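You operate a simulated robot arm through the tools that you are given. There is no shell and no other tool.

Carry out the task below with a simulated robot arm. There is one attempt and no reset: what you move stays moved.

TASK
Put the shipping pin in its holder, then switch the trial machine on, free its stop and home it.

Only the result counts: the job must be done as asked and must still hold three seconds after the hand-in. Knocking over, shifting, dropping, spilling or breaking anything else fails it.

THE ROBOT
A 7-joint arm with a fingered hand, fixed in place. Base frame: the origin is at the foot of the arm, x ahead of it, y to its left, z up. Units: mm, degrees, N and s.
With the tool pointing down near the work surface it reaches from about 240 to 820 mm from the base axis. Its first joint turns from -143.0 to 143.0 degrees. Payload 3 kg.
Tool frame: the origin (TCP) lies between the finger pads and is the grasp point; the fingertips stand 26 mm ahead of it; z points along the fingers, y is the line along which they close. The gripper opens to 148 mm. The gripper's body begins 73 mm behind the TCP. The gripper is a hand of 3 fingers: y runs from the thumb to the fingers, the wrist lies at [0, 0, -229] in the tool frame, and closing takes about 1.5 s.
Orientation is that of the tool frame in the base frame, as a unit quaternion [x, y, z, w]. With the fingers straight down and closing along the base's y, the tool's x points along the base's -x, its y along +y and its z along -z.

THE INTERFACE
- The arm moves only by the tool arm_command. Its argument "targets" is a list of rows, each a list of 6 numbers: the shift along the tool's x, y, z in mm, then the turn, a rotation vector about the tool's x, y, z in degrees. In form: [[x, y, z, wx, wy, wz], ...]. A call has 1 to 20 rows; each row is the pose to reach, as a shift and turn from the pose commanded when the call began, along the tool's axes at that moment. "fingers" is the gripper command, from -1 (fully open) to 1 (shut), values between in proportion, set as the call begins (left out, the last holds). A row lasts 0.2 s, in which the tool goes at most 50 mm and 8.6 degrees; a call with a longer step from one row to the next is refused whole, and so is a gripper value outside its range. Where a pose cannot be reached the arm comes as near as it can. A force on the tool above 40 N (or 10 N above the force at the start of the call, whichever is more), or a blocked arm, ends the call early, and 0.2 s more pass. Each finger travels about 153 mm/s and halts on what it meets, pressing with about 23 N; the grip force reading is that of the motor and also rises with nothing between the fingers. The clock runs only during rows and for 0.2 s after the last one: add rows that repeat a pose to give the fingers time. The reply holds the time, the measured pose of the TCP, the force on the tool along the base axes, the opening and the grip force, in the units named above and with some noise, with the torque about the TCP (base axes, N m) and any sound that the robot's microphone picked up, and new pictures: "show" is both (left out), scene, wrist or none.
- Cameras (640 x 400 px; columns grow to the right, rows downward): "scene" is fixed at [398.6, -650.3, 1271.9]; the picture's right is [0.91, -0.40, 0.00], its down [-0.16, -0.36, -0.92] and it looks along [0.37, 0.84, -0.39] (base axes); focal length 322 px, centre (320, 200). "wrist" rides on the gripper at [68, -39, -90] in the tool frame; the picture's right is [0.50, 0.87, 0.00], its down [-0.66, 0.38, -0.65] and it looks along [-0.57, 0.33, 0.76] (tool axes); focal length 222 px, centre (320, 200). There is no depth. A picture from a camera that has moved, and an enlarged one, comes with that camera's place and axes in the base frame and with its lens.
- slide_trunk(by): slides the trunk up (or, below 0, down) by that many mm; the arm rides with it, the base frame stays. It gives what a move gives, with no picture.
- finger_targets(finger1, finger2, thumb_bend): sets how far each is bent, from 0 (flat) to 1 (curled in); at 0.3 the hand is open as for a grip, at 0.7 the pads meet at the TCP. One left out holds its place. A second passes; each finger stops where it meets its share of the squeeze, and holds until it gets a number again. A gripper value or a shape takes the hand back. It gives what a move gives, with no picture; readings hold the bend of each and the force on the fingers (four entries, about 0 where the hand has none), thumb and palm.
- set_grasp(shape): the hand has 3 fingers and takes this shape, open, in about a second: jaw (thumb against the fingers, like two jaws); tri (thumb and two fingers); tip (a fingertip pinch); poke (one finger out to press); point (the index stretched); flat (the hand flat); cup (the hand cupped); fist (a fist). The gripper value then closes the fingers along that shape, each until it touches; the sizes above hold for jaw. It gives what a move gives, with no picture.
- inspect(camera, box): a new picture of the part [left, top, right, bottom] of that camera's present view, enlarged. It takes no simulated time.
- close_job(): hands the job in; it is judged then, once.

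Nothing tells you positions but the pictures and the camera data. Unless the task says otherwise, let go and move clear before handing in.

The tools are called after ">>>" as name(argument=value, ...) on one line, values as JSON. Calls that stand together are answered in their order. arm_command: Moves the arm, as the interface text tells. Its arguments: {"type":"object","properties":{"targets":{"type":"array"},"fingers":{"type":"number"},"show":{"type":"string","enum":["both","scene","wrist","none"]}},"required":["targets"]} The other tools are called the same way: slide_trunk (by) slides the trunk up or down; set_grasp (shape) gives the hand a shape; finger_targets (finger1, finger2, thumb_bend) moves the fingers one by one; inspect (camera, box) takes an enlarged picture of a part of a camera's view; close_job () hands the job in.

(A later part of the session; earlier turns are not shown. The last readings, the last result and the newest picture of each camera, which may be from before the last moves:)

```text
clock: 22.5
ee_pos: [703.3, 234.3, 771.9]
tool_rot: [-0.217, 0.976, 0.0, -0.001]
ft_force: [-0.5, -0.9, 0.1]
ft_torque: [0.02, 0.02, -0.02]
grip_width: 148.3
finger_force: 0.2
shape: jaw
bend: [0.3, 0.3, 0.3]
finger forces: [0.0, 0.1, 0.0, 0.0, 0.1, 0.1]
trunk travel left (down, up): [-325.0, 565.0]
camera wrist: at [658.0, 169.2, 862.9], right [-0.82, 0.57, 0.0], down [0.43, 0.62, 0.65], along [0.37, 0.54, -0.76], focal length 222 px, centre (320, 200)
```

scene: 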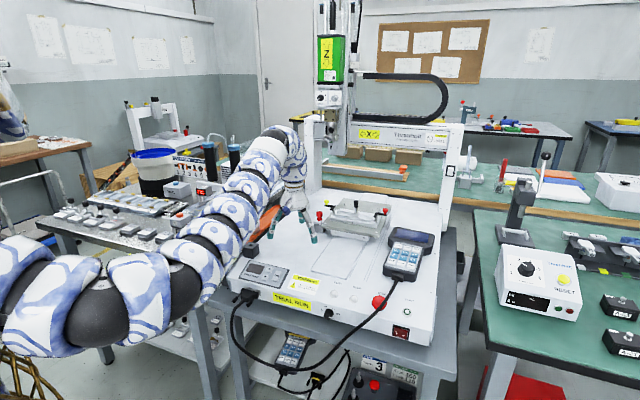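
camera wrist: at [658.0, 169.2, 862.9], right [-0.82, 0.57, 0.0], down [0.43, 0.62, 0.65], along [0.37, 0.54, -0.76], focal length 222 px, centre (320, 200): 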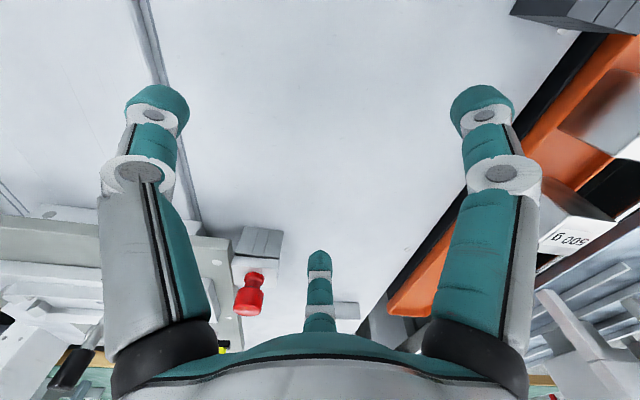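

The trunk slide itself gives straight vertical motion, which I can use for lowering onto and lifting the pin. I raise the trunk 100 mm for clearance and then move level to above the pin with the fingers part-closed.

>>> slide_trunk(by=100)

>>> arm_command(targets=[[-30, 1.3, 0, 0, 0, 0], [-60, 2.6, 0, 0, 0, 0], [-90, 3.9, 0, 0, 0, 0], [-117.2, 5, 0, 0, 0, 0], [-117.2, 5, 0, 0, 0, 0], [-117.2, 5, 0, 0, 0, 0]], fingers=0.35, show="wrist")

>>> inspect(camera="wrist", box=[220, 100, 420, 260])

>>> inspect(camera="scene", box=[290, 140, 370, 240])

```text
clock: 23.9
ee_pos: [703.0, 235.1, 872.3]
tool_rot: [-0.217, 0.976, 0.0, -0.001]
ft_force: [-0.3, 0.7, -0.1]
ft_torque: [0.07, 0.04, -0.02]
grip_width: 148.1
finger_force: 0.0
shape: jaw
bend: [0.3, 0.3, 0.3]
finger forces: [0.1, 0.1, 0.0, 0.0, 0.0, 0.0]
trunk travel left (down, up): [-425.0, 465.0]
```

```text
clock: 25.3
ee_pos: [807.1, 288.1, 872.5]
tool_rot: [-0.217, 0.976, 0.0, -0.001]
ft_force: [-0.2, -0.4, -0.3]
ft_torque: [-0.02, 0.0, 0.01]
grip_width: 48.3
finger_force: 0.1
shape: jaw
bend: [0.77, 0.77, 0.7]
finger forces: [0.1, 0.0, 0.0, 0.1, 0.0, 0.0]
trunk travel left (down, up): [-425.0, 465.0]
camera wrist: at [762.9, 223.1, 963.0], right [-0.82, 0.57, 0.0], down [0.43, 0.62, 0.65], along [0.37, 0.54, -0.76], focal length 222 px, centre (320, 200)
```

wrist: 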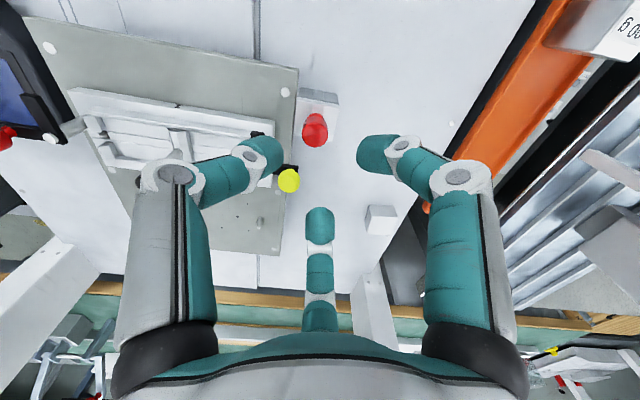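

```text
2.50 times, centred on (320, 180) of wrist
camera zoom: at [762.9, 223.1, 963.0], right [-0.82, 0.57, 0.0], down [0.43, 0.62, 0.65], along [0.37, 0.54, -0.76], focal length 555 px, centre (320, 250)
```

zoom: 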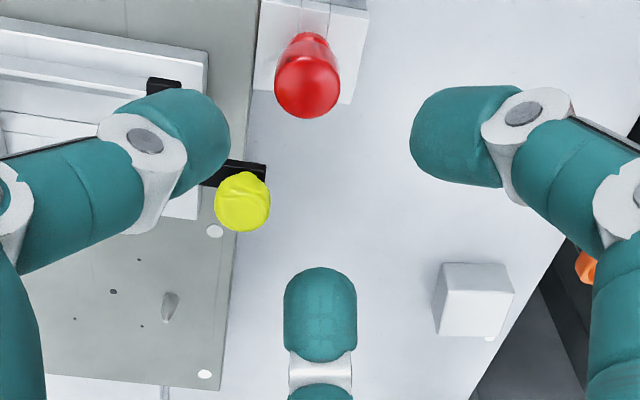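

```text
4.00 times, centred on (330, 190) of scene
camera zoom: at [398.6, -650.3, 1271.9], right [0.91, -0.4, 0.0], down [-0.16, -0.36, -0.92], along [0.37, 0.84, -0.39], focal length 1288 px, centre (280, 240)
```

zoom: 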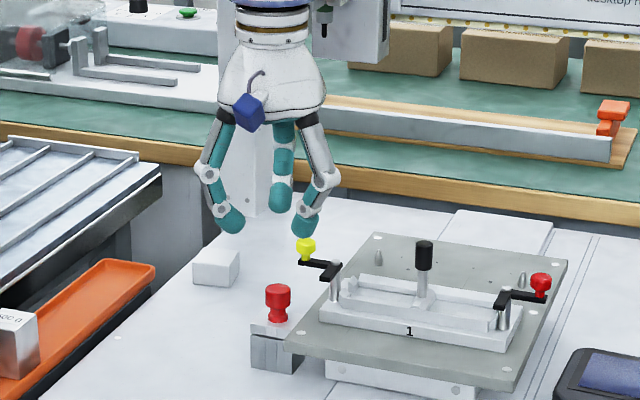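

The pin sits where planned, about 4.5 mm off the hand's centre toward the gap. I lower by the trunk in steps, checking for contact and looking midway.

>>> slide_trunk(by=-40)

>>> inspect(camera="wrist", box=[220, 100, 420, 260])

>>> inspect(camera="scene", box=[300, 170, 360, 240])

```text
clock: 26.1
ee_pos: [806.8, 289.3, 832.5]
tool_rot: [-0.217, 0.976, -0.002, -0.001]
ft_force: [0.1, 0.1, 0.9]
ft_torque: [0.01, 0.03, -0.02]
grip_width: 48.0
finger_force: 0.0
shape: jaw
bend: [0.77, 0.77, 0.7]
finger forces: [0.0, 0.0, 0.1, 0.0, 0.0, 0.0]
trunk travel left (down, up): [-385.0, 505.0]
```

```text
2.50 times, centred on (320, 180) of wrist
camera zoom: at [762.5, 223.1, 923.4], right [-0.82, 0.57, 0.0], down [0.43, 0.62, 0.65], along [0.37, 0.53, -0.76], focal length 555 px, centre (320, 250)
```

zoom: 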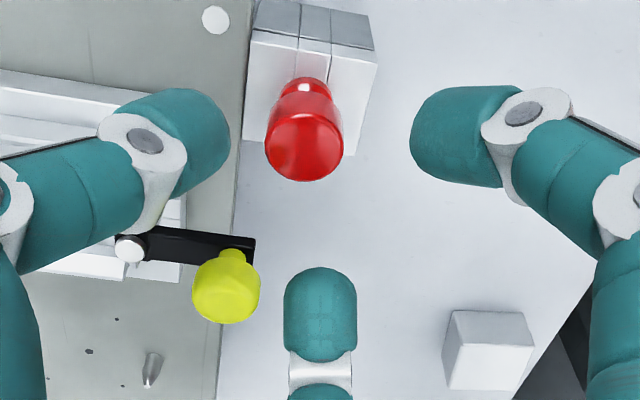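

```text
5.71 times, centred on (330, 205) of scene
camera zoom: at [398.6, -650.3, 1271.9], right [0.91, -0.4, 0.0], down [-0.16, -0.36, -0.92], along [0.37, 0.84, -0.39], focal length 1840 px, centre (263, 171)
```

zoom: 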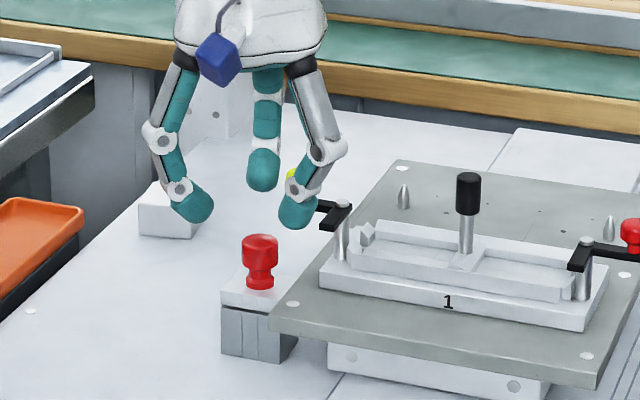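

>>> slide_trunk(by=-20)

>>> inspect(camera="wrist", box=[220, 100, 420, 260])

>>> inspect(camera="scene", box=[300, 170, 360, 240])

```text
clock: 26.8
ee_pos: [806.1, 288.0, 812.4]
tool_rot: [-0.217, 0.976, -0.001, -0.001]
ft_force: [-0.3, 0.2, 0.0]
ft_torque: [0.01, -0.03, 0.04]
grip_width: 48.1
finger_force: 0.1
shape: jaw
bend: [0.77, 0.77, 0.7]
finger forces: [0.0, 0.0, 0.1, 0.0, 0.1, 0.0]
trunk travel left (down, up): [-365.0, 525.0]
```

```text
2.50 times, centred on (320, 180) of wrist
camera zoom: at [762.6, 223.1, 903.4], right [-0.82, 0.57, 0.0], down [0.43, 0.62, 0.65], along [0.37, 0.53, -0.76], focal length 555 px, centre (320, 250)
```

zoom: 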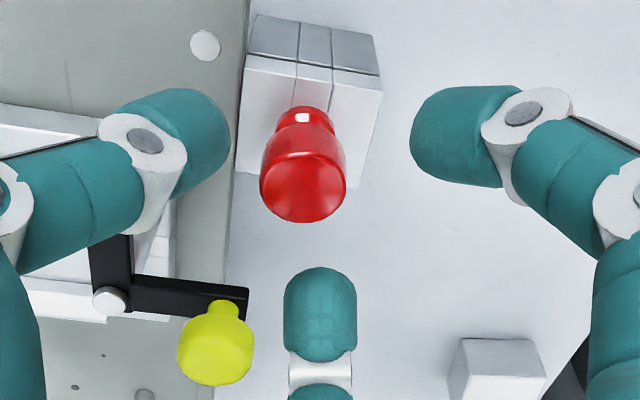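

```text
5.71 times, centred on (330, 205) of scene
camera zoom: at [398.6, -650.3, 1271.9], right [0.91, -0.4, 0.0], down [-0.16, -0.36, -0.92], along [0.37, 0.84, -0.39], focal length 1840 px, centre (263, 171)
```

zoom: 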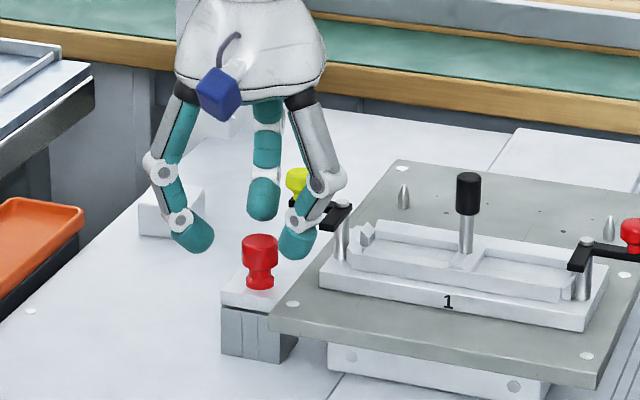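

>>> slide_trunk(by=-20)

>>> inspect(camera="wrist", box=[220, 100, 420, 260])

>>> inspect(camera="scene", box=[300, 170, 360, 240])

```text
clock: 27.4
ee_pos: [806.6, 288.5, 791.0]
tool_rot: [-0.217, 0.976, -0.001, -0.001]
ft_force: [0.4, 0.5, 0.7]
ft_torque: [-0.01, 0.01, 0.0]
grip_width: 48.3
finger_force: 0.1
shape: jaw
bend: [0.77, 0.77, 0.7]
finger forces: [0.0, 0.0, 0.0, 0.0, 0.1, 0.0]
trunk travel left (down, up): [-345.0, 545.0]
```

```text
2.50 times, centred on (320, 180) of wrist
camera zoom: at [762.6, 223.1, 883.4], right [-0.82, 0.57, 0.0], down [0.43, 0.62, 0.65], along [0.37, 0.53, -0.76], focal length 555 px, centre (320, 250)
```

zoom: 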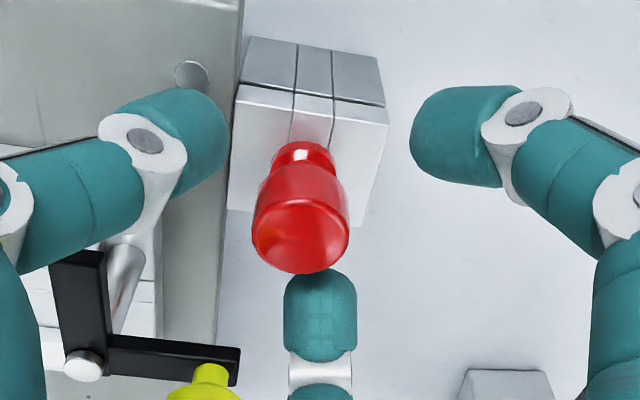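

```text
5.71 times, centred on (330, 205) of scene
camera zoom: at [398.6, -650.3, 1271.9], right [0.91, -0.4, 0.0], down [-0.16, -0.36, -0.92], along [0.37, 0.84, -0.39], focal length 1840 px, centre (263, 171)
```

zoom: 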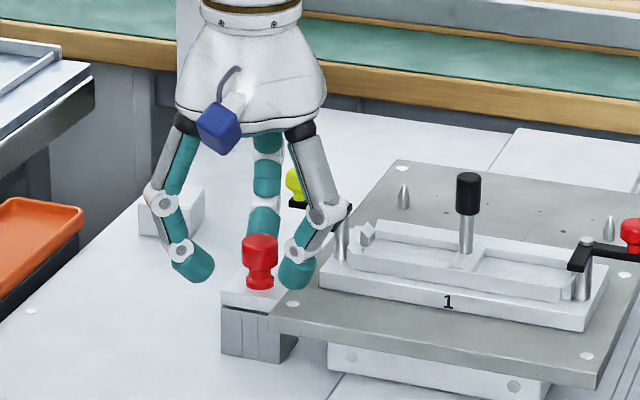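

The fingers surround the red cap with no contact so far. Now I close them on it.

>>> arm_command(targets=[[0, 0, 0, 0, 0, 0], [0, 0, 0, 0, 0, 0], [0, 0, 0, 0, 0, 0], [0, 0, 0, 0, 0, 0], [0, 0, 0, 0, 0, 0], [0, 0, 0, 0, 0, 0], [0, 0, 0, 0, 0, 0]], fingers=1, show="wrist")

>>> inspect(camera="wrist", box=[220, 100, 420, 260])

>>> inspect(camera="scene", box=[300, 170, 360, 240])

```text
clock: 29.0
ee_pos: [807.0, 288.8, 792.2]
tool_rot: [-0.217, 0.976, -0.001, -0.001]
ft_force: [0.7, -0.2, 0.8]
ft_torque: [0.01, 0.04, 0.02]
grip_width: 17.1
finger_force: 23.2
shape: jaw
bend: [0.72, 0.74, 0.7]
finger forces: [19.9, 19.9, 0.0, 0.0, 19.8, 0.0]
trunk travel left (down, up): [-345.0, 545.0]
camera wrist: at [762.6, 223.1, 883.2], right [-0.82, 0.57, 0.0], down [0.43, 0.62, 0.65], along [0.37, 0.53, -0.76], focal length 222 px, centre (320, 200)
```

wrist: 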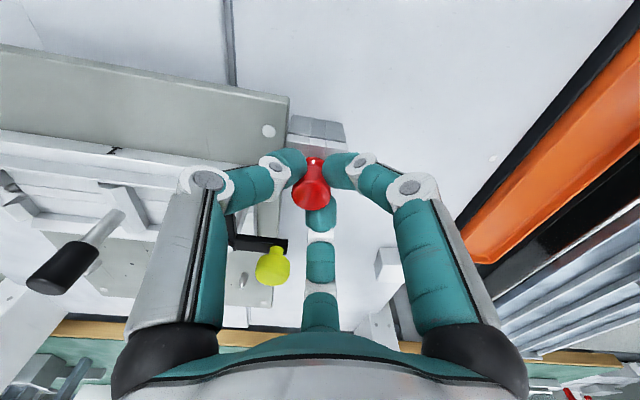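

```text
2.50 times, centred on (320, 180) of wrist
camera zoom: at [762.6, 223.1, 883.2], right [-0.82, 0.57, 0.0], down [0.43, 0.62, 0.65], along [0.37, 0.53, -0.76], focal length 555 px, centre (320, 250)
```

zoom: 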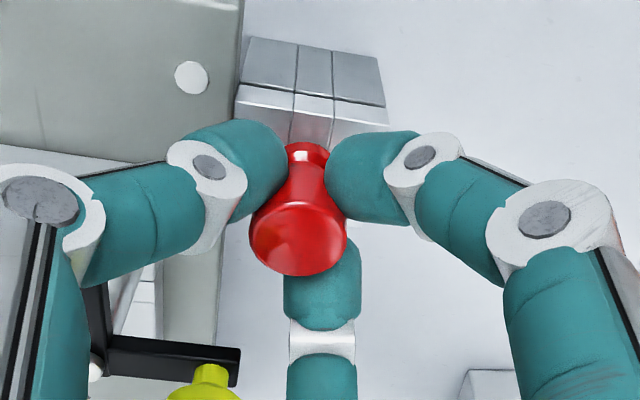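

```text
5.71 times, centred on (330, 205) of scene
camera zoom: at [398.6, -650.3, 1271.9], right [0.91, -0.4, 0.0], down [-0.16, -0.36, -0.92], along [0.37, 0.84, -0.39], focal length 1840 px, centre (263, 171)
```

zoom: 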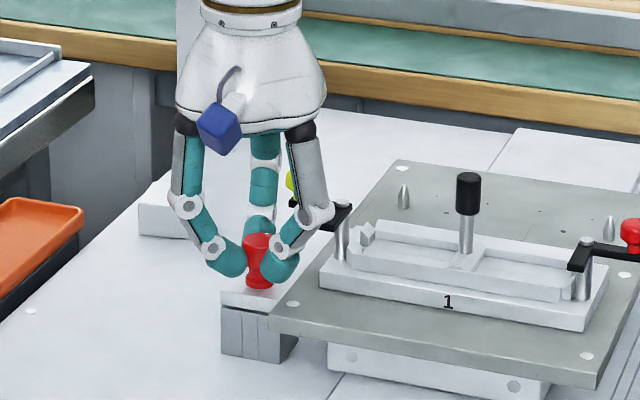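

The grip is firm, about 20 N at each finger, with the tips around the neck under the cap. I lift straight up with the trunk in small steps.

>>> slide_trunk(by=15)

>>> inspect(camera="scene", box=[300, 170, 360, 240])

```text
clock: 29.7
ee_pos: [807.5, 289.1, 806.7]
tool_rot: [-0.217, 0.976, -0.001, -0.001]
ft_force: [-0.4, 0.3, 0.0]
ft_torque: [-0.03, 0.02, 0.03]
grip_width: 17.0
finger_force: 23.3
shape: jaw
bend: [0.72, 0.74, 0.7]
finger forces: [20.0, 19.9, 0.1, 0.1, 19.9, 0.0]
trunk travel left (down, up): [-360.0, 530.0]
```

```text
5.71 times, centred on (330, 205) of scene
camera zoom: at [398.6, -650.3, 1271.9], right [0.91, -0.4, 0.0], down [-0.16, -0.36, -0.92], along [0.37, 0.84, -0.39], focal length 1840 px, centre (263, 171)
```

zoom: 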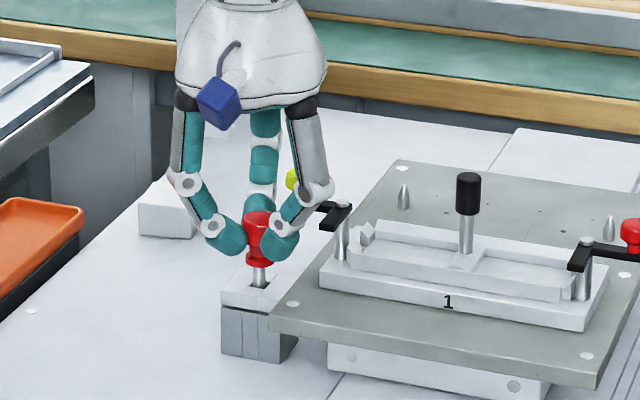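

The pin is coming out: a round steel shaft about 8–9 mm thick. I keep lifting.

>>> slide_trunk(by=20)

>>> inspect(camera="scene", box=[300, 170, 360, 240])

>>> slide_trunk(by=30)

>>> inspect(camera="scene", box=[300, 170, 360, 240])

```text
clock: 30.3
ee_pos: [806.8, 287.9, 826.5]
tool_rot: [-0.217, 0.976, -0.001, 0.0]
ft_force: [-0.3, -0.1, -0.6]
ft_torque: [0.02, 0.01, 0.02]
grip_width: 17.1
finger_force: 23.3
shape: jaw
bend: [0.72, 0.74, 0.7]
finger forces: [19.9, 19.9, 0.1, 0.0, 20.0, 0.0]
trunk travel left (down, up): [-380.0, 510.0]
```

```text
5.71 times, centred on (330, 205) of scene
camera zoom: at [398.6, -650.3, 1271.9], right [0.91, -0.4, 0.0], down [-0.16, -0.36, -0.92], along [0.37, 0.84, -0.39], focal length 1840 px, centre (263, 171)
```

zoom: 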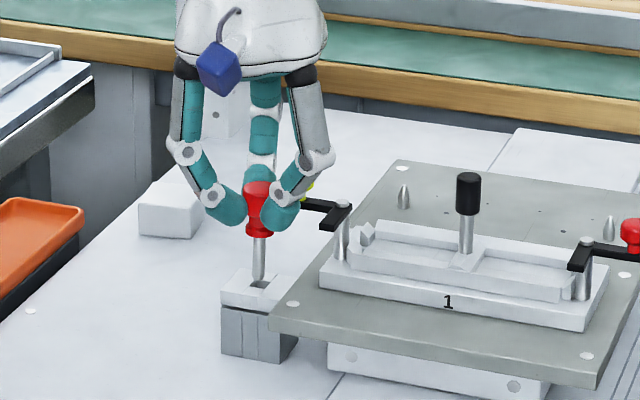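

```text
clock: 31.1
ee_pos: [806.3, 288.3, 857.1]
tool_rot: [-0.218, 0.976, -0.001, -0.001]
ft_force: [0.6, -0.1, -0.8]
ft_torque: [0.01, -0.01, -0.03]
grip_width: 17.0
finger_force: 23.5
shape: jaw
bend: [0.72, 0.74, 0.7]
finger forces: [19.9, 19.9, 0.1, 0.0, 20.0, 0.0]
trunk travel left (down, up): [-410.0, 480.0]
```

```text
5.71 times, centred on (330, 205) of scene
camera zoom: at [398.6, -650.3, 1271.9], right [0.91, -0.4, 0.0], down [-0.16, -0.36, -0.92], along [0.37, 0.84, -0.39], focal length 1840 px, centre (263, 171)
```

zoom: 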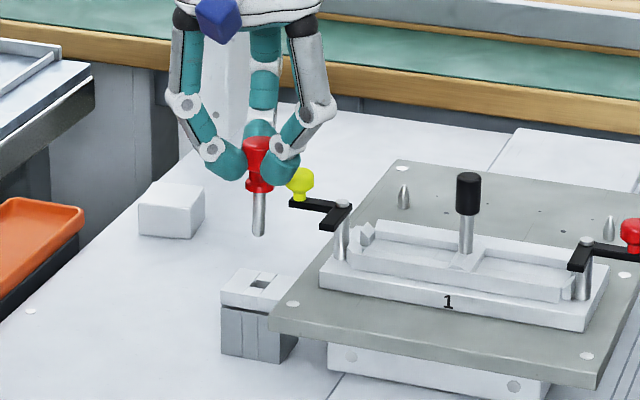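

The pin is fully out; its shaft reaches about 31 mm below the flange. I move it away from the clamp toward the dark holder block at the machine's front left.

>>> arm_command(targets=[[20, 0, 0, 0, 0, 0], [45, 5, 0, 0, 0, 0], [75, 10, 0, 0, 0, 0], [105, 18, 0, 0, 0, 0], [135, 26, 0, 0, 0, 0], [160, 32, 0, 0, 0, 0], [180, 35, 0, 0, 0, 0], [180, 35, 0, 0, 0, 0]], show="both")

```text
clock: 32.9
ee_pos: [693.7, 257.6, 858.6]
tool_rot: [-0.218, 0.976, -0.002, 0.0]
ft_force: [-1.1, -0.2, 0.0]
ft_torque: [-0.04, 0.03, 0.01]
grip_width: 16.9
finger_force: 23.1
shape: jaw
bend: [0.72, 0.74, 0.7]
finger forces: [19.8, 20.0, 0.1, 0.0, 20.1, 0.1]
out of reach, approached as far as the arm can: row 5, 6, 7, 8
trunk travel left (down, up): [-410.0, 480.0]
camera wrist: at [649.2, 192.2, 949.3], right [-0.82, 0.57, 0.0], down [0.43, 0.62, 0.65], along [0.37, 0.53, -0.76], focal length 222 px, centre (320, 200)
```

scene: 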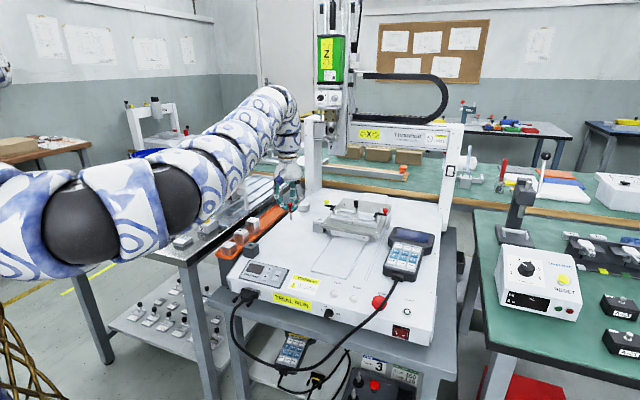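
wrist: 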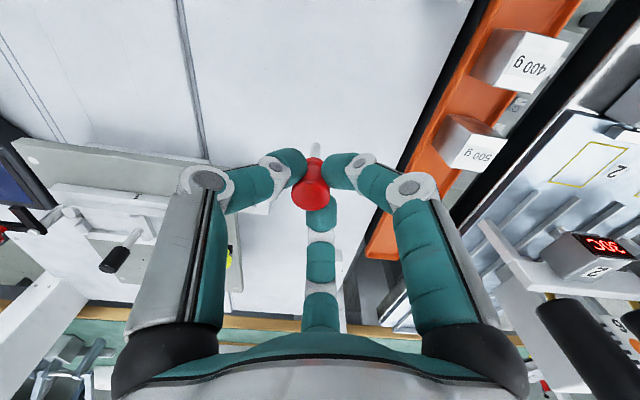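

Close in, the arm needs its shoulder higher. I raise the trunk, then bring the hand back down nearer the holder.

>>> slide_trunk(by=200)

>>> arm_command(targets=[[10, 0, 30, 0, 0, 0], [20, 2, 60, 0, 0, 0], [30, 4, 90, 0, 0, 0], [40, 6, 120, 0, 0, 0], [50, 8, 150, 0, 0, 0], [60, 10, 180, 0, 0, 0], [70, 12, 190, 0, 0, 0], [70, 12, 190, 0, 0, 0]], show="both")

```text
clock: 35.0
ee_pos: [694.9, 258.4, 1058.7]
tool_rot: [-0.217, 0.976, 0.0, 0.0]
ft_force: [0.3, 1.5, -0.5]
ft_torque: [0.03, 0.01, -0.04]
grip_width: 16.8
finger_force: 22.6
shape: jaw
bend: [0.72, 0.74, 0.7]
finger forces: [19.7, 20.2, 0.0, 0.0, 20.2, 0.0]
trunk travel left (down, up): [-610.0, 280.0]
```

```text
clock: 36.9
ee_pos: [623.8, 238.6, 868.7]
tool_rot: [-0.217, 0.976, -0.001, -0.001]
ft_force: [0.2, -0.3, -0.7]
ft_torque: [-0.03, 0.03, -0.03]
grip_width: 16.8
finger_force: 23.1
shape: jaw
bend: [0.72, 0.74, 0.7]
finger forces: [19.4, 19.9, 0.0, 0.0, 20.0, 0.0]
out of reach, approached as far as the arm can: row 2, 3
trunk travel left (down, up): [-610.0, 280.0]
camera wrist: at [579.5, 172.6, 959.8], right [-0.82, 0.57, 0.0], down [0.43, 0.62, 0.65], along [0.37, 0.53, -0.76], focal length 222 px, centre (320, 200)
```

scene: 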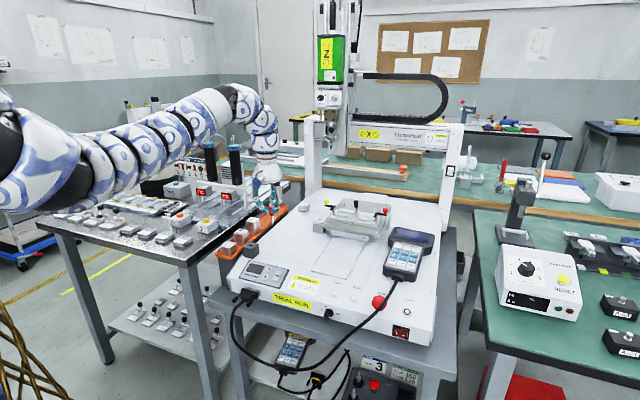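
wrist: 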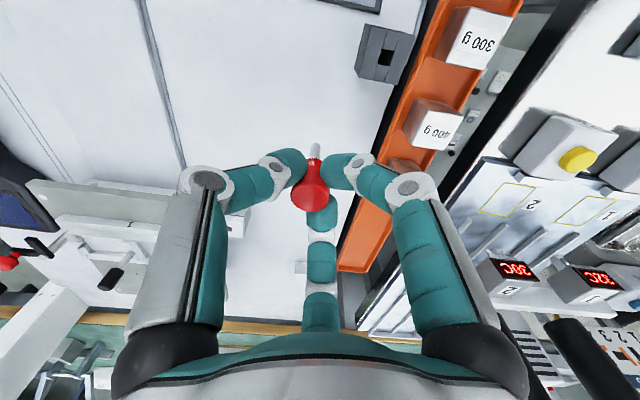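

The holder's square socket is now in the wrist view; I zoom on it and on the pin in the hand.

>>> inspect(camera="wrist", box=[340, 10, 430, 100])

>>> inspect(camera="wrist", box=[270, 120, 370, 220])

>>> inspect(camera="scene", box=[235, 180, 305, 260])

```text
4.44 times, centred on (385, 55) of wrist
camera zoom: at [579.5, 172.6, 959.8], right [-0.82, 0.57, 0.0], down [0.43, 0.62, 0.65], along [0.37, 0.53, -0.76], focal length 987 px, centre (31, 844)
```

zoom: 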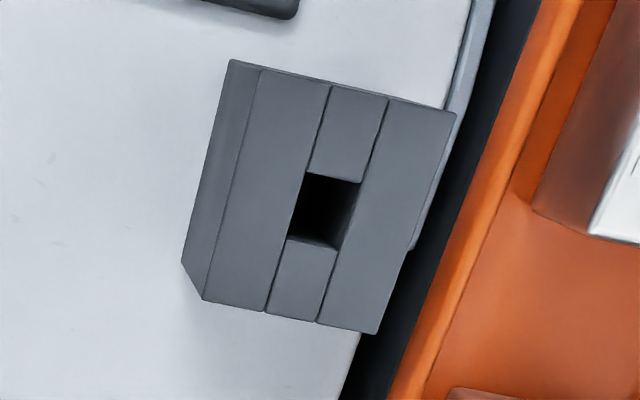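

```text
4.00 times, centred on (320, 170) of wrist
camera zoom: at [579.5, 172.6, 959.8], right [-0.82, 0.57, 0.0], down [0.43, 0.62, 0.65], along [0.37, 0.53, -0.76], focal length 888 px, centre (320, 320)
```

zoom: 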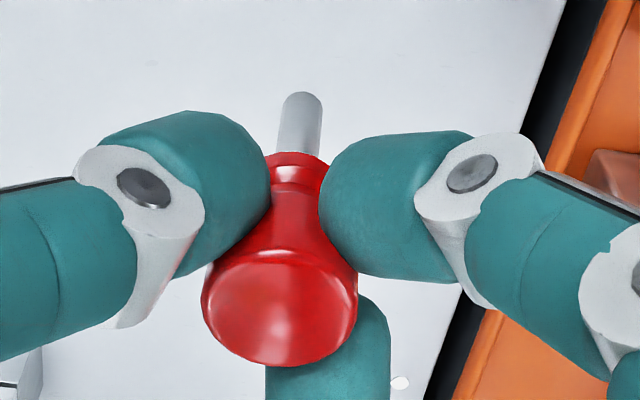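

```text
5.00 times, centred on (270, 220) of scene
camera zoom: at [398.6, -650.3, 1271.9], right [0.91, -0.4, 0.0], down [-0.16, -0.36, -0.92], along [0.37, 0.84, -0.39], focal length 1610 px, centre (570, 100)
```

zoom: 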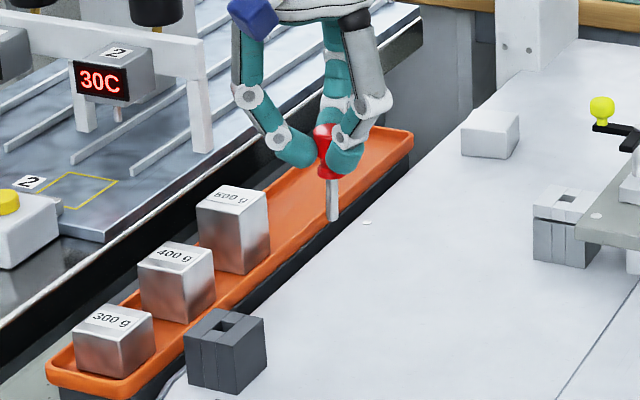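

I locate the socket centre at about (552, 230, 740) and the pin's tip about 67 mm below the grasp point, nearly on the tool axis. I move so the tip is some 20 mm above the socket and check the alignment.

>>> arm_command(targets=[[20, 8, 5, 0, 0, 0], [45, 17, 15, 0, 0, 0], [71, 27.4, 25, 0, 0, 0], [71.2, 27.4, 40, 0, 0, 0], [71.2, 27.4, 40, 0, 0, 0], [71.2, 27.4, 40, 0, 0, 0]], show="wrist")

>>> inspect(camera="wrist", box=[270, 100, 370, 200])

>>> inspect(camera="scene", box=[225, 190, 285, 260])

```text
clock: 38.2
ee_pos: [547.8, 233.3, 826.7]
tool_rot: [-0.218, 0.976, -0.001, -0.001]
ft_force: [-0.5, -0.3, -0.3]
ft_torque: [0.02, -0.01, -0.02]
grip_width: 16.5
finger_force: 23.4
shape: jaw
bend: [0.72, 0.74, 0.7]
finger forces: [19.2, 19.9, 0.1, 0.0, 19.6, 0.0]
trunk travel left (down, up): [-610.0, 280.0]
camera wrist: at [503.9, 167.8, 918.8], right [-0.82, 0.57, 0.0], down [0.43, 0.62, 0.65], along [0.37, 0.53, -0.76], focal length 222 px, centre (320, 200)
```

wrist: 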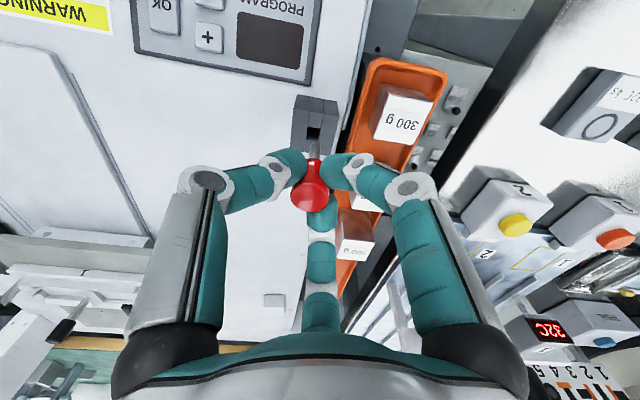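

```text
4.00 times, centred on (320, 150) of wrist
camera zoom: at [503.9, 167.8, 918.8], right [-0.82, 0.57, 0.0], down [0.43, 0.62, 0.65], along [0.37, 0.53, -0.76], focal length 888 px, centre (320, 400)
```

zoom: 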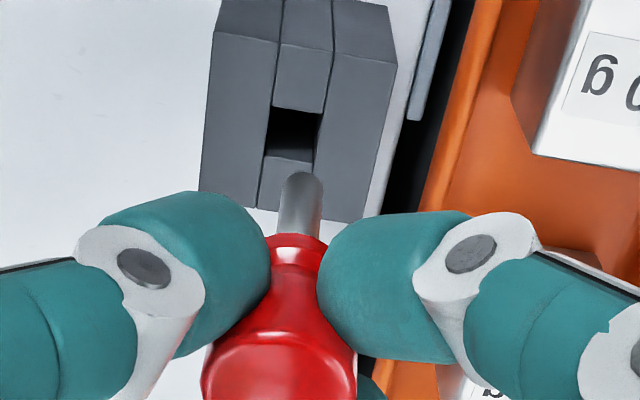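

```text
5.71 times, centred on (255, 225) of scene
camera zoom: at [398.6, -650.3, 1271.9], right [0.91, -0.4, 0.0], down [-0.16, -0.36, -0.92], along [0.37, 0.84, -0.39], focal length 1840 px, centre (691, 57)
```

zoom: 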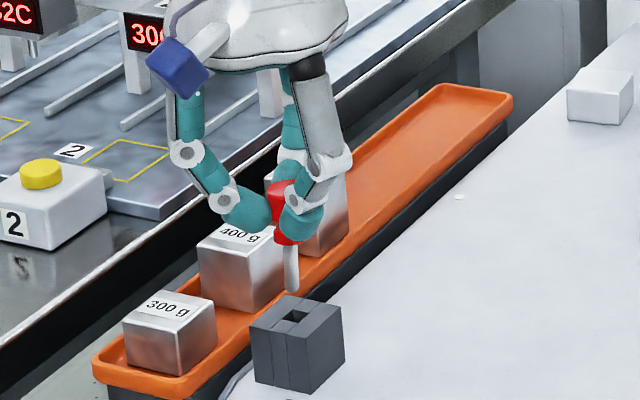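

The tip is about 2 mm off the socket centre along the picture's right. I correct that, go down to just above the socket and look again.

>>> arm_command(targets=[[-1, -1.7, 4, 0, 0, 0], [-1, -1.7, 9, 0, 0, 0], [-1, -1.7, 14, 0, 0, 0], [-1, -1.7, 14, 0, 0, 0], [-1, -1.7, 14, 0, 0, 0]], show="none")

>>> inspect(camera="wrist", box=[290, 120, 350, 180])

>>> inspect(camera="scene", box=[235, 210, 275, 260])

```text
clock: 39.5
ee_pos: [549.9, 232.1, 815.2]
tool_rot: [-0.218, 0.976, -0.001, -0.001]
ft_force: [-0.3, 0.4, 0.4]
ft_torque: [0.0, 0.04, 0.01]
grip_width: 16.8
finger_force: 22.6
shape: jaw
bend: [0.72, 0.74, 0.7]
finger forces: [19.2, 20.0, 0.0, 0.0, 19.5, 0.0]
trunk travel left (down, up): [-610.0, 280.0]
```

```text
6.67 times, centred on (320, 150) of wrist
camera zoom: at [505.6, 166.4, 905.9], right [-0.82, 0.57, 0.0], down [0.43, 0.62, 0.65], along [0.37, 0.53, -0.76], focal length 1481 px, centre (320, 533)
```

zoom: 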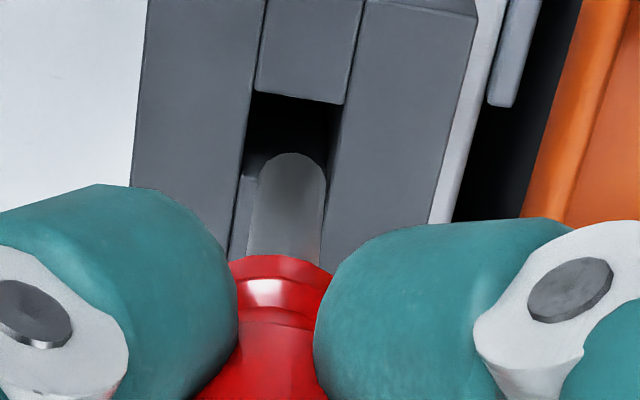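

```text
8.00 times, centred on (255, 235) of scene
camera zoom: at [398.6, -650.3, 1271.9], right [0.91, -0.4, 0.0], down [-0.16, -0.36, -0.92], along [0.37, 0.84, -0.39], focal length 2576 px, centre (840, -80)
```

zoom: 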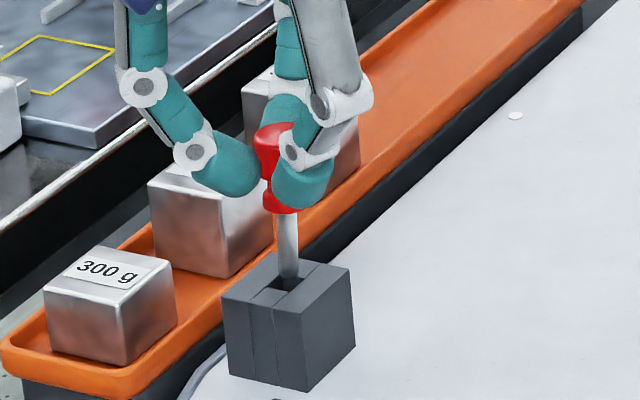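

The tip is centred over the socket within about half a millimetre. I lower it in gently and watch the forces.

>>> arm_command(targets=[[0, 0, 3, 0, 0, 0], [0, 0, 6, 0, 0, 0], [0, 0, 9, 0, 0, 0], [0, 0, 12, 0, 0, 0], [0, 0, 14, 0, 0, 0]], show="none")

>>> inspect(camera="wrist", box=[290, 120, 350, 180])

>>> inspect(camera="scene", box=[235, 210, 275, 260])

```text
clock: 40.2
ee_pos: [551.8, 232.2, 811.0]
tool_rot: [-0.216, 0.976, 0.001, 0.004]
ft_force: [-2.4, -2.8, 34.9]
ft_torque: [-0.15, -0.05, -0.12]
grip_width: 19.5
finger_force: 22.9
shape: jaw
bend: [0.73, 0.75, 0.71]
finger forces: [28.4, 25.7, 0.1, 0.1, 27.4, 0.0]
trunk travel left (down, up): [-610.0, 280.0]
stopped in row 3: the force on the tool passed its limit at 44 N (the readings are from after the stop); the commanded pose is now the measured one
```

```text
6.67 times, centred on (320, 150) of wrist
camera zoom: at [506.9, 167.2, 902.0], right [-0.82, 0.57, 0.0], down [0.43, 0.62, 0.66], along [0.38, 0.54, -0.75], focal length 1481 px, centre (320, 533)
```

zoom: 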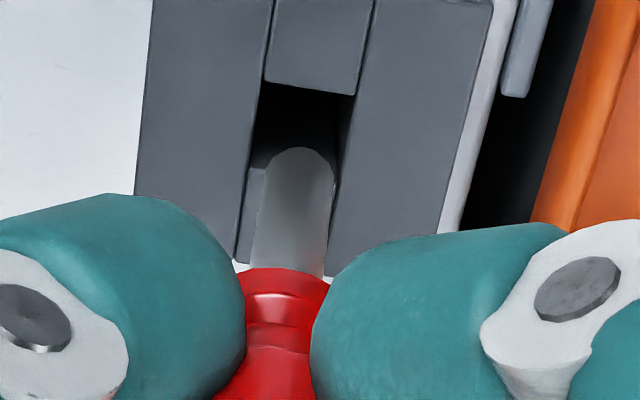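

```text
8.00 times, centred on (255, 235) of scene
camera zoom: at [398.6, -650.3, 1271.9], right [0.91, -0.4, 0.0], down [-0.16, -0.36, -0.92], along [0.37, 0.84, -0.39], focal length 2576 px, centre (840, -80)
```

zoom: 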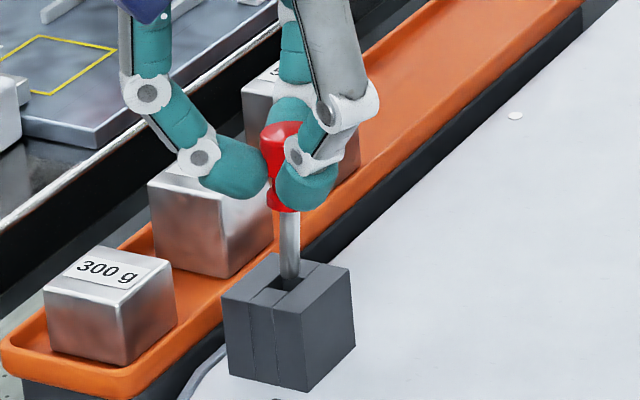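

The tip met the block's top just behind the socket; forces show about 40 N and nothing visibly moved. I back off upward, undo the small tilt and look again before correcting by roughly 3–4 mm toward the machine's front.

>>> arm_command(targets=[[0, 0, -3, 0, 0, 0], [0, 0, -6, 0.1, 0.6, 0], [0, 0, -6, 0.1, 0.6, 0], [0, 0, -6, 0.1, 0.6, 0]], show="none")

>>> inspect(camera="wrist", box=[290, 120, 350, 180])

>>> inspect(camera="scene", box=[235, 210, 275, 260])

```text
clock: 41.2
ee_pos: [551.8, 232.7, 815.6]
tool_rot: [-0.217, 0.976, -0.002, -0.005]
ft_force: [0.6, 0.3, -0.1]
ft_torque: [0.02, 0.03, 0.03]
grip_width: 18.3
finger_force: 23.0
shape: jaw
bend: [0.73, 0.75, 0.71]
finger forces: [20.0, 19.1, 0.0, 0.0, 17.3, 0.0]
trunk travel left (down, up): [-610.0, 280.0]
```

```text
6.67 times, centred on (320, 150) of wrist
camera zoom: at [507.6, 168.1, 906.2], right [-0.82, 0.57, 0.0], down [0.44, 0.62, 0.65], along [0.37, 0.53, -0.76], focal length 1481 px, centre (320, 533)
```

zoom: 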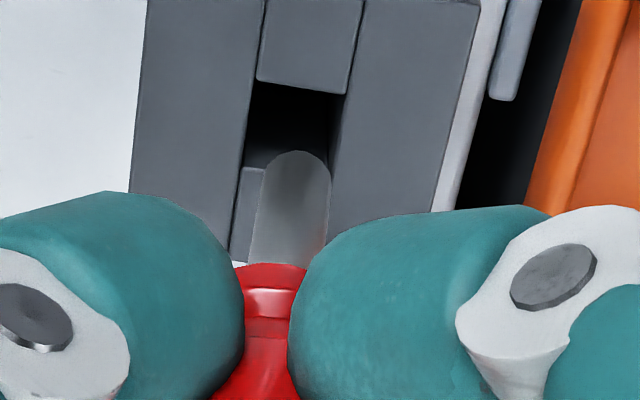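

```text
8.00 times, centred on (255, 235) of scene
camera zoom: at [398.6, -650.3, 1271.9], right [0.91, -0.4, 0.0], down [-0.16, -0.36, -0.92], along [0.37, 0.84, -0.39], focal length 2576 px, centre (840, -80)
```

zoom: 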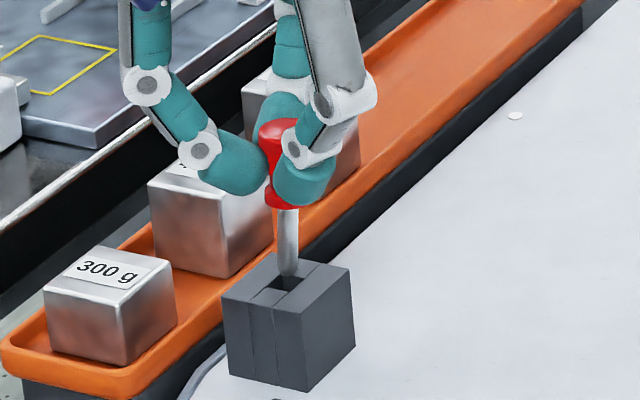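

>>> inspect(camera="scene", box=[260, 232, 282, 252])

>>> inspect(camera="wrist", box=[302, 130, 332, 160])

```text
16.00 times, centred on (271, 242) of scene
camera zoom: at [398.6, -650.3, 1271.9], right [0.91, -0.4, 0.0], down [-0.16, -0.36, -0.92], along [0.37, 0.84, -0.39], focal length 5152 px, centre (1104, -472)
```

zoom: 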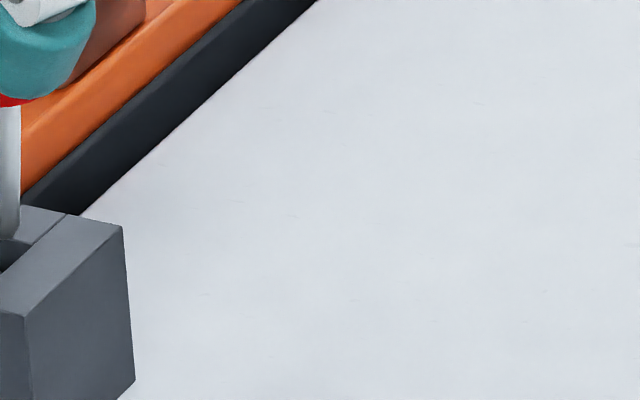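

```text
13.33 times, centred on (317, 145) of wrist
camera zoom: at [507.6, 168.1, 906.2], right [-0.82, 0.57, 0.0], down [0.44, 0.62, 0.65], along [0.37, 0.53, -0.76], focal length 2962 px, centre (360, 933)
```

zoom: 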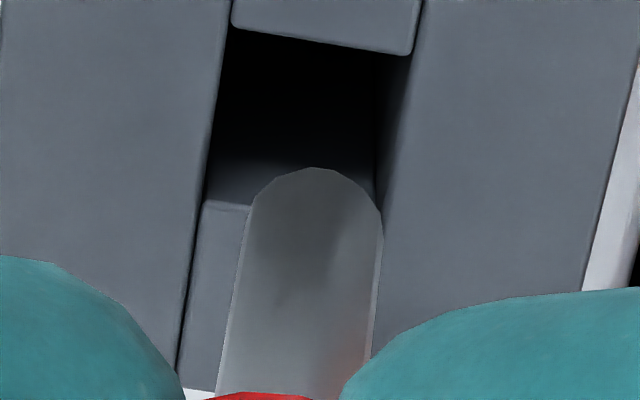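

>>> inspect(camera="scene", box=[252, 230, 284, 250])

```text
16.00 times, centred on (268, 240) of scene
camera zoom: at [398.6, -650.3, 1271.9], right [0.91, -0.4, 0.0], down [-0.16, -0.36, -0.92], along [0.37, 0.84, -0.39], focal length 5152 px, centre (1152, -440)
```

zoom: 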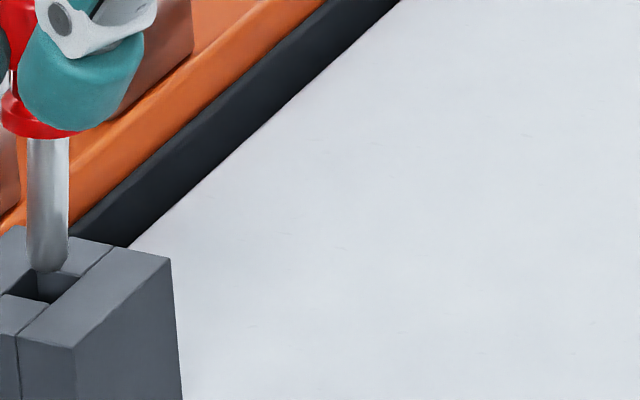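

The pin leans roughly 3° in the grip and its tip sits about 3 mm behind the socket centre. I raise slightly, tilt the hand to stand the pin upright, and shift to compensate.

>>> arm_command(targets=[[1, 0, -3, 0, 0, 0], [3, -0.3, -4, 0.4, -1.5, 0], [5.9, -0.5, -4, 0.8, -3, 0], [5.9, -0.5, -4, 0.8, -3, 0], [5.9, -0.5, -4, 0.8, -3, 0]], show="none")

>>> inspect(camera="wrist", box=[296, 125, 336, 165])

>>> inspect(camera="scene", box=[244, 225, 276, 250])

```text
clock: 42.4
ee_pos: [546.4, 230.6, 819.0]
tool_rot: [-0.217, 0.976, -0.002, 0.022]
ft_force: [0.1, 0.0, -0.7]
ft_torque: [0.0, 0.01, -0.02]
grip_width: 18.0
finger_force: 23.2
shape: jaw
bend: [0.73, 0.75, 0.71]
finger forces: [19.9, 19.0, 0.1, 0.0, 17.4, 0.0]
trunk travel left (down, up): [-610.0, 280.0]
```

```text
10.00 times, centred on (316, 145) of wrist
camera zoom: at [497.9, 164.5, 907.5], right [-0.82, 0.57, -0.04], down [0.4, 0.62, 0.68], along [0.41, 0.54, -0.74], focal length 2221 px, centre (360, 750)
```

zoom: 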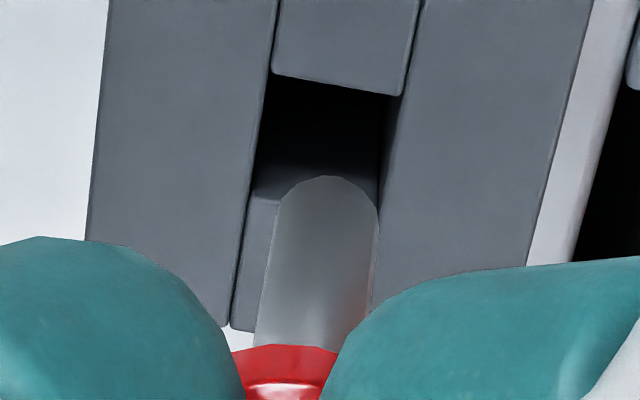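

```text
16.00 times, centred on (260, 238) of scene
camera zoom: at [398.6, -650.3, 1271.9], right [0.91, -0.4, 0.0], down [-0.16, -0.36, -0.92], along [0.37, 0.84, -0.39], focal length 5152 px, centre (1280, -400)
```

zoom: 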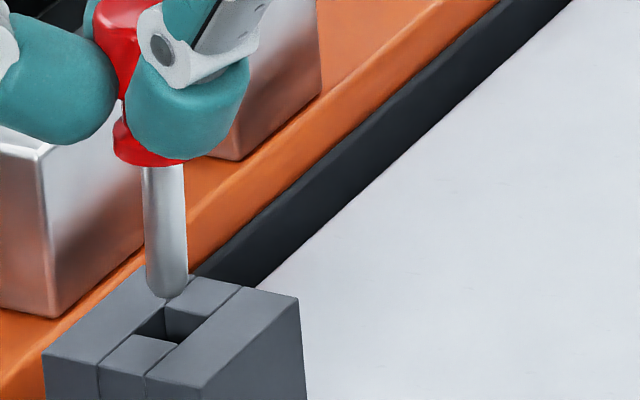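

Now the pin stands nearly upright and the socket is a millimetre or so off. I make that small correction, drop 4 mm and look again.

>>> arm_command(targets=[[0.8, -0.8, 0, 0, 0, 0], [0.9, -0.75, 2, 0, 0, 0], [0.95, -0.75, 4, 0, 0, 0], [0.95, -0.75, 4, 0, 0, 0]], show="none")

>>> inspect(camera="wrist", box=[296, 125, 336, 165])

>>> inspect(camera="scene", box=[244, 225, 276, 250])

```text
clock: 43.4
ee_pos: [546.1, 229.2, 814.9]
tool_rot: [-0.216, 0.976, -0.003, 0.022]
ft_force: [0.0, -0.1, -0.4]
ft_torque: [0.03, -0.01, 0.03]
grip_width: 18.2
finger_force: 22.8
shape: jaw
bend: [0.73, 0.75, 0.71]
finger forces: [19.7, 19.0, 0.0, 0.0, 17.3, 0.0]
trunk travel left (down, up): [-610.0, 280.0]
```

```text
10.00 times, centred on (316, 145) of wrist
camera zoom: at [497.8, 163.2, 903.4], right [-0.82, 0.57, -0.04], down [0.4, 0.62, 0.68], along [0.41, 0.54, -0.74], focal length 2221 px, centre (360, 750)
```

zoom: 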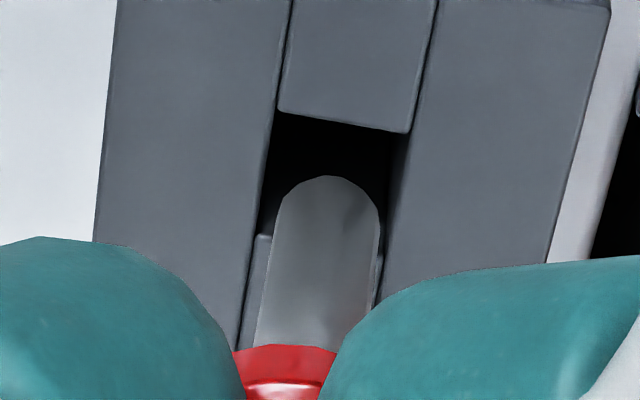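

```text
16.00 times, centred on (260, 238) of scene
camera zoom: at [398.6, -650.3, 1271.9], right [0.91, -0.4, 0.0], down [-0.16, -0.36, -0.92], along [0.37, 0.84, -0.39], focal length 5152 px, centre (1280, -400)
```

zoom: 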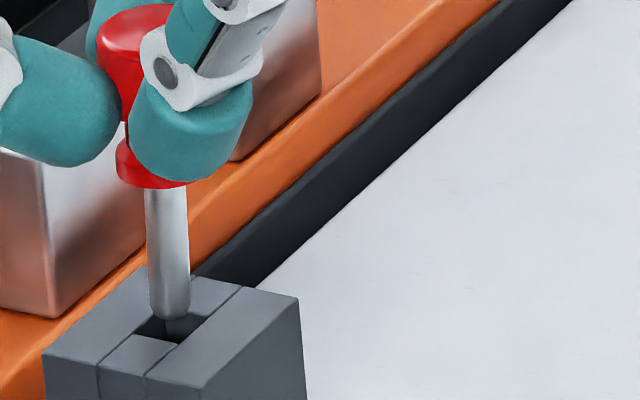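

The tip is now inside the socket's outline. I nudge half a millimetre and go in slowly.

>>> arm_command(targets=[[0.6, 0.2, 0, 0, 0, 0], [0.7, 0.2, 2, 0, 0, 0], [0.75, 0.25, 4, 0, 0, 0], [0.85, 0.3, 6, 0, 0, 0], [0.95, 0.3, 8, 0, 0, 0]], show="none")

>>> inspect(camera="wrist", box=[296, 125, 336, 165])

>>> inspect(camera="scene", box=[244, 225, 276, 250])

```text
clock: 44.6
ee_pos: [546.0, 230.2, 807.2]
tool_rot: [-0.217, 0.976, -0.003, 0.023]
ft_force: [-0.6, 0.1, -0.9]
ft_torque: [0.02, -0.01, -0.01]
grip_width: 18.2
finger_force: 22.7
shape: jaw
bend: [0.73, 0.75, 0.71]
finger forces: [19.6, 18.9, 0.0, 0.0, 17.4, 0.0]
trunk travel left (down, up): [-610.0, 280.0]
```

```text
10.00 times, centred on (316, 145) of wrist
camera zoom: at [497.3, 163.1, 895.9], right [-0.82, 0.57, -0.04], down [0.4, 0.62, 0.68], along [0.41, 0.54, -0.74], focal length 2221 px, centre (360, 750)
```

zoom: 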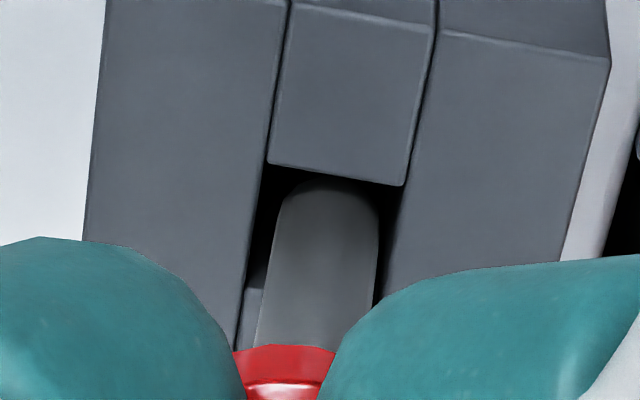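

```text
16.00 times, centred on (260, 238) of scene
camera zoom: at [398.6, -650.3, 1271.9], right [0.91, -0.4, 0.0], down [-0.16, -0.36, -0.92], along [0.37, 0.84, -0.39], focal length 5152 px, centre (1280, -400)
```

zoom: 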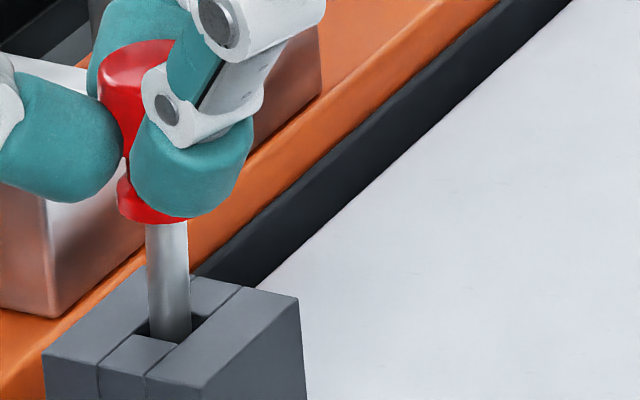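

The pin is going in without any force. I continue down.

>>> arm_command(targets=[[0.1, 0, 2.5, 0, 0, 0], [0.2, 0.05, 5, 0, 0, 0], [0.3, 0.1, 7.5, 0, 0, 0], [0.42, 0.13, 10, 0, 0, 0]], show="none")

>>> inspect(camera="wrist", box=[296, 125, 336, 165])

>>> inspect(camera="scene", box=[244, 225, 276, 250])

```text
clock: 45.6
ee_pos: [544.5, 230.6, 796.8]
tool_rot: [-0.218, 0.976, -0.003, 0.023]
ft_force: [0.8, 0.2, 0.0]
ft_torque: [-0.02, -0.02, -0.01]
grip_width: 18.2
finger_force: 22.8
shape: jaw
bend: [0.73, 0.75, 0.71]
finger forces: [19.6, 18.8, 0.0, 0.1, 17.4, 0.1]
trunk travel left (down, up): [-610.0, 280.0]
```

```text
10.00 times, centred on (316, 145) of wrist
camera zoom: at [497.1, 163.5, 885.8], right [-0.82, 0.57, -0.04], down [0.4, 0.62, 0.68], along [0.41, 0.54, -0.74], focal length 2221 px, centre (360, 750)
```

zoom: 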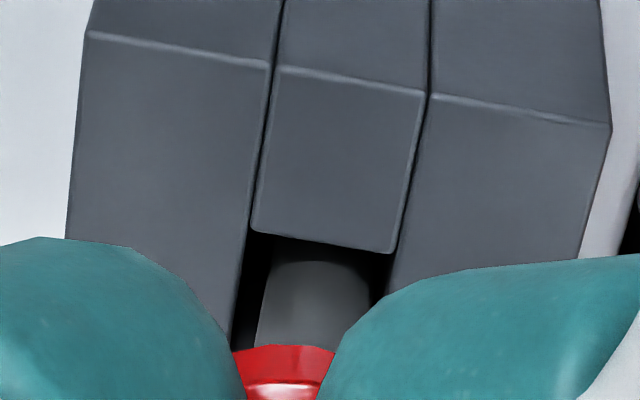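

```text
16.00 times, centred on (260, 238) of scene
camera zoom: at [398.6, -650.3, 1271.9], right [0.91, -0.4, 0.0], down [-0.16, -0.36, -0.92], along [0.37, 0.84, -0.39], focal length 5152 px, centre (1280, -400)
```

zoom: 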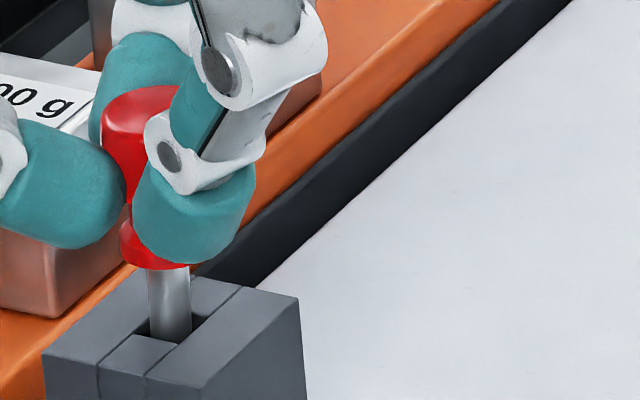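

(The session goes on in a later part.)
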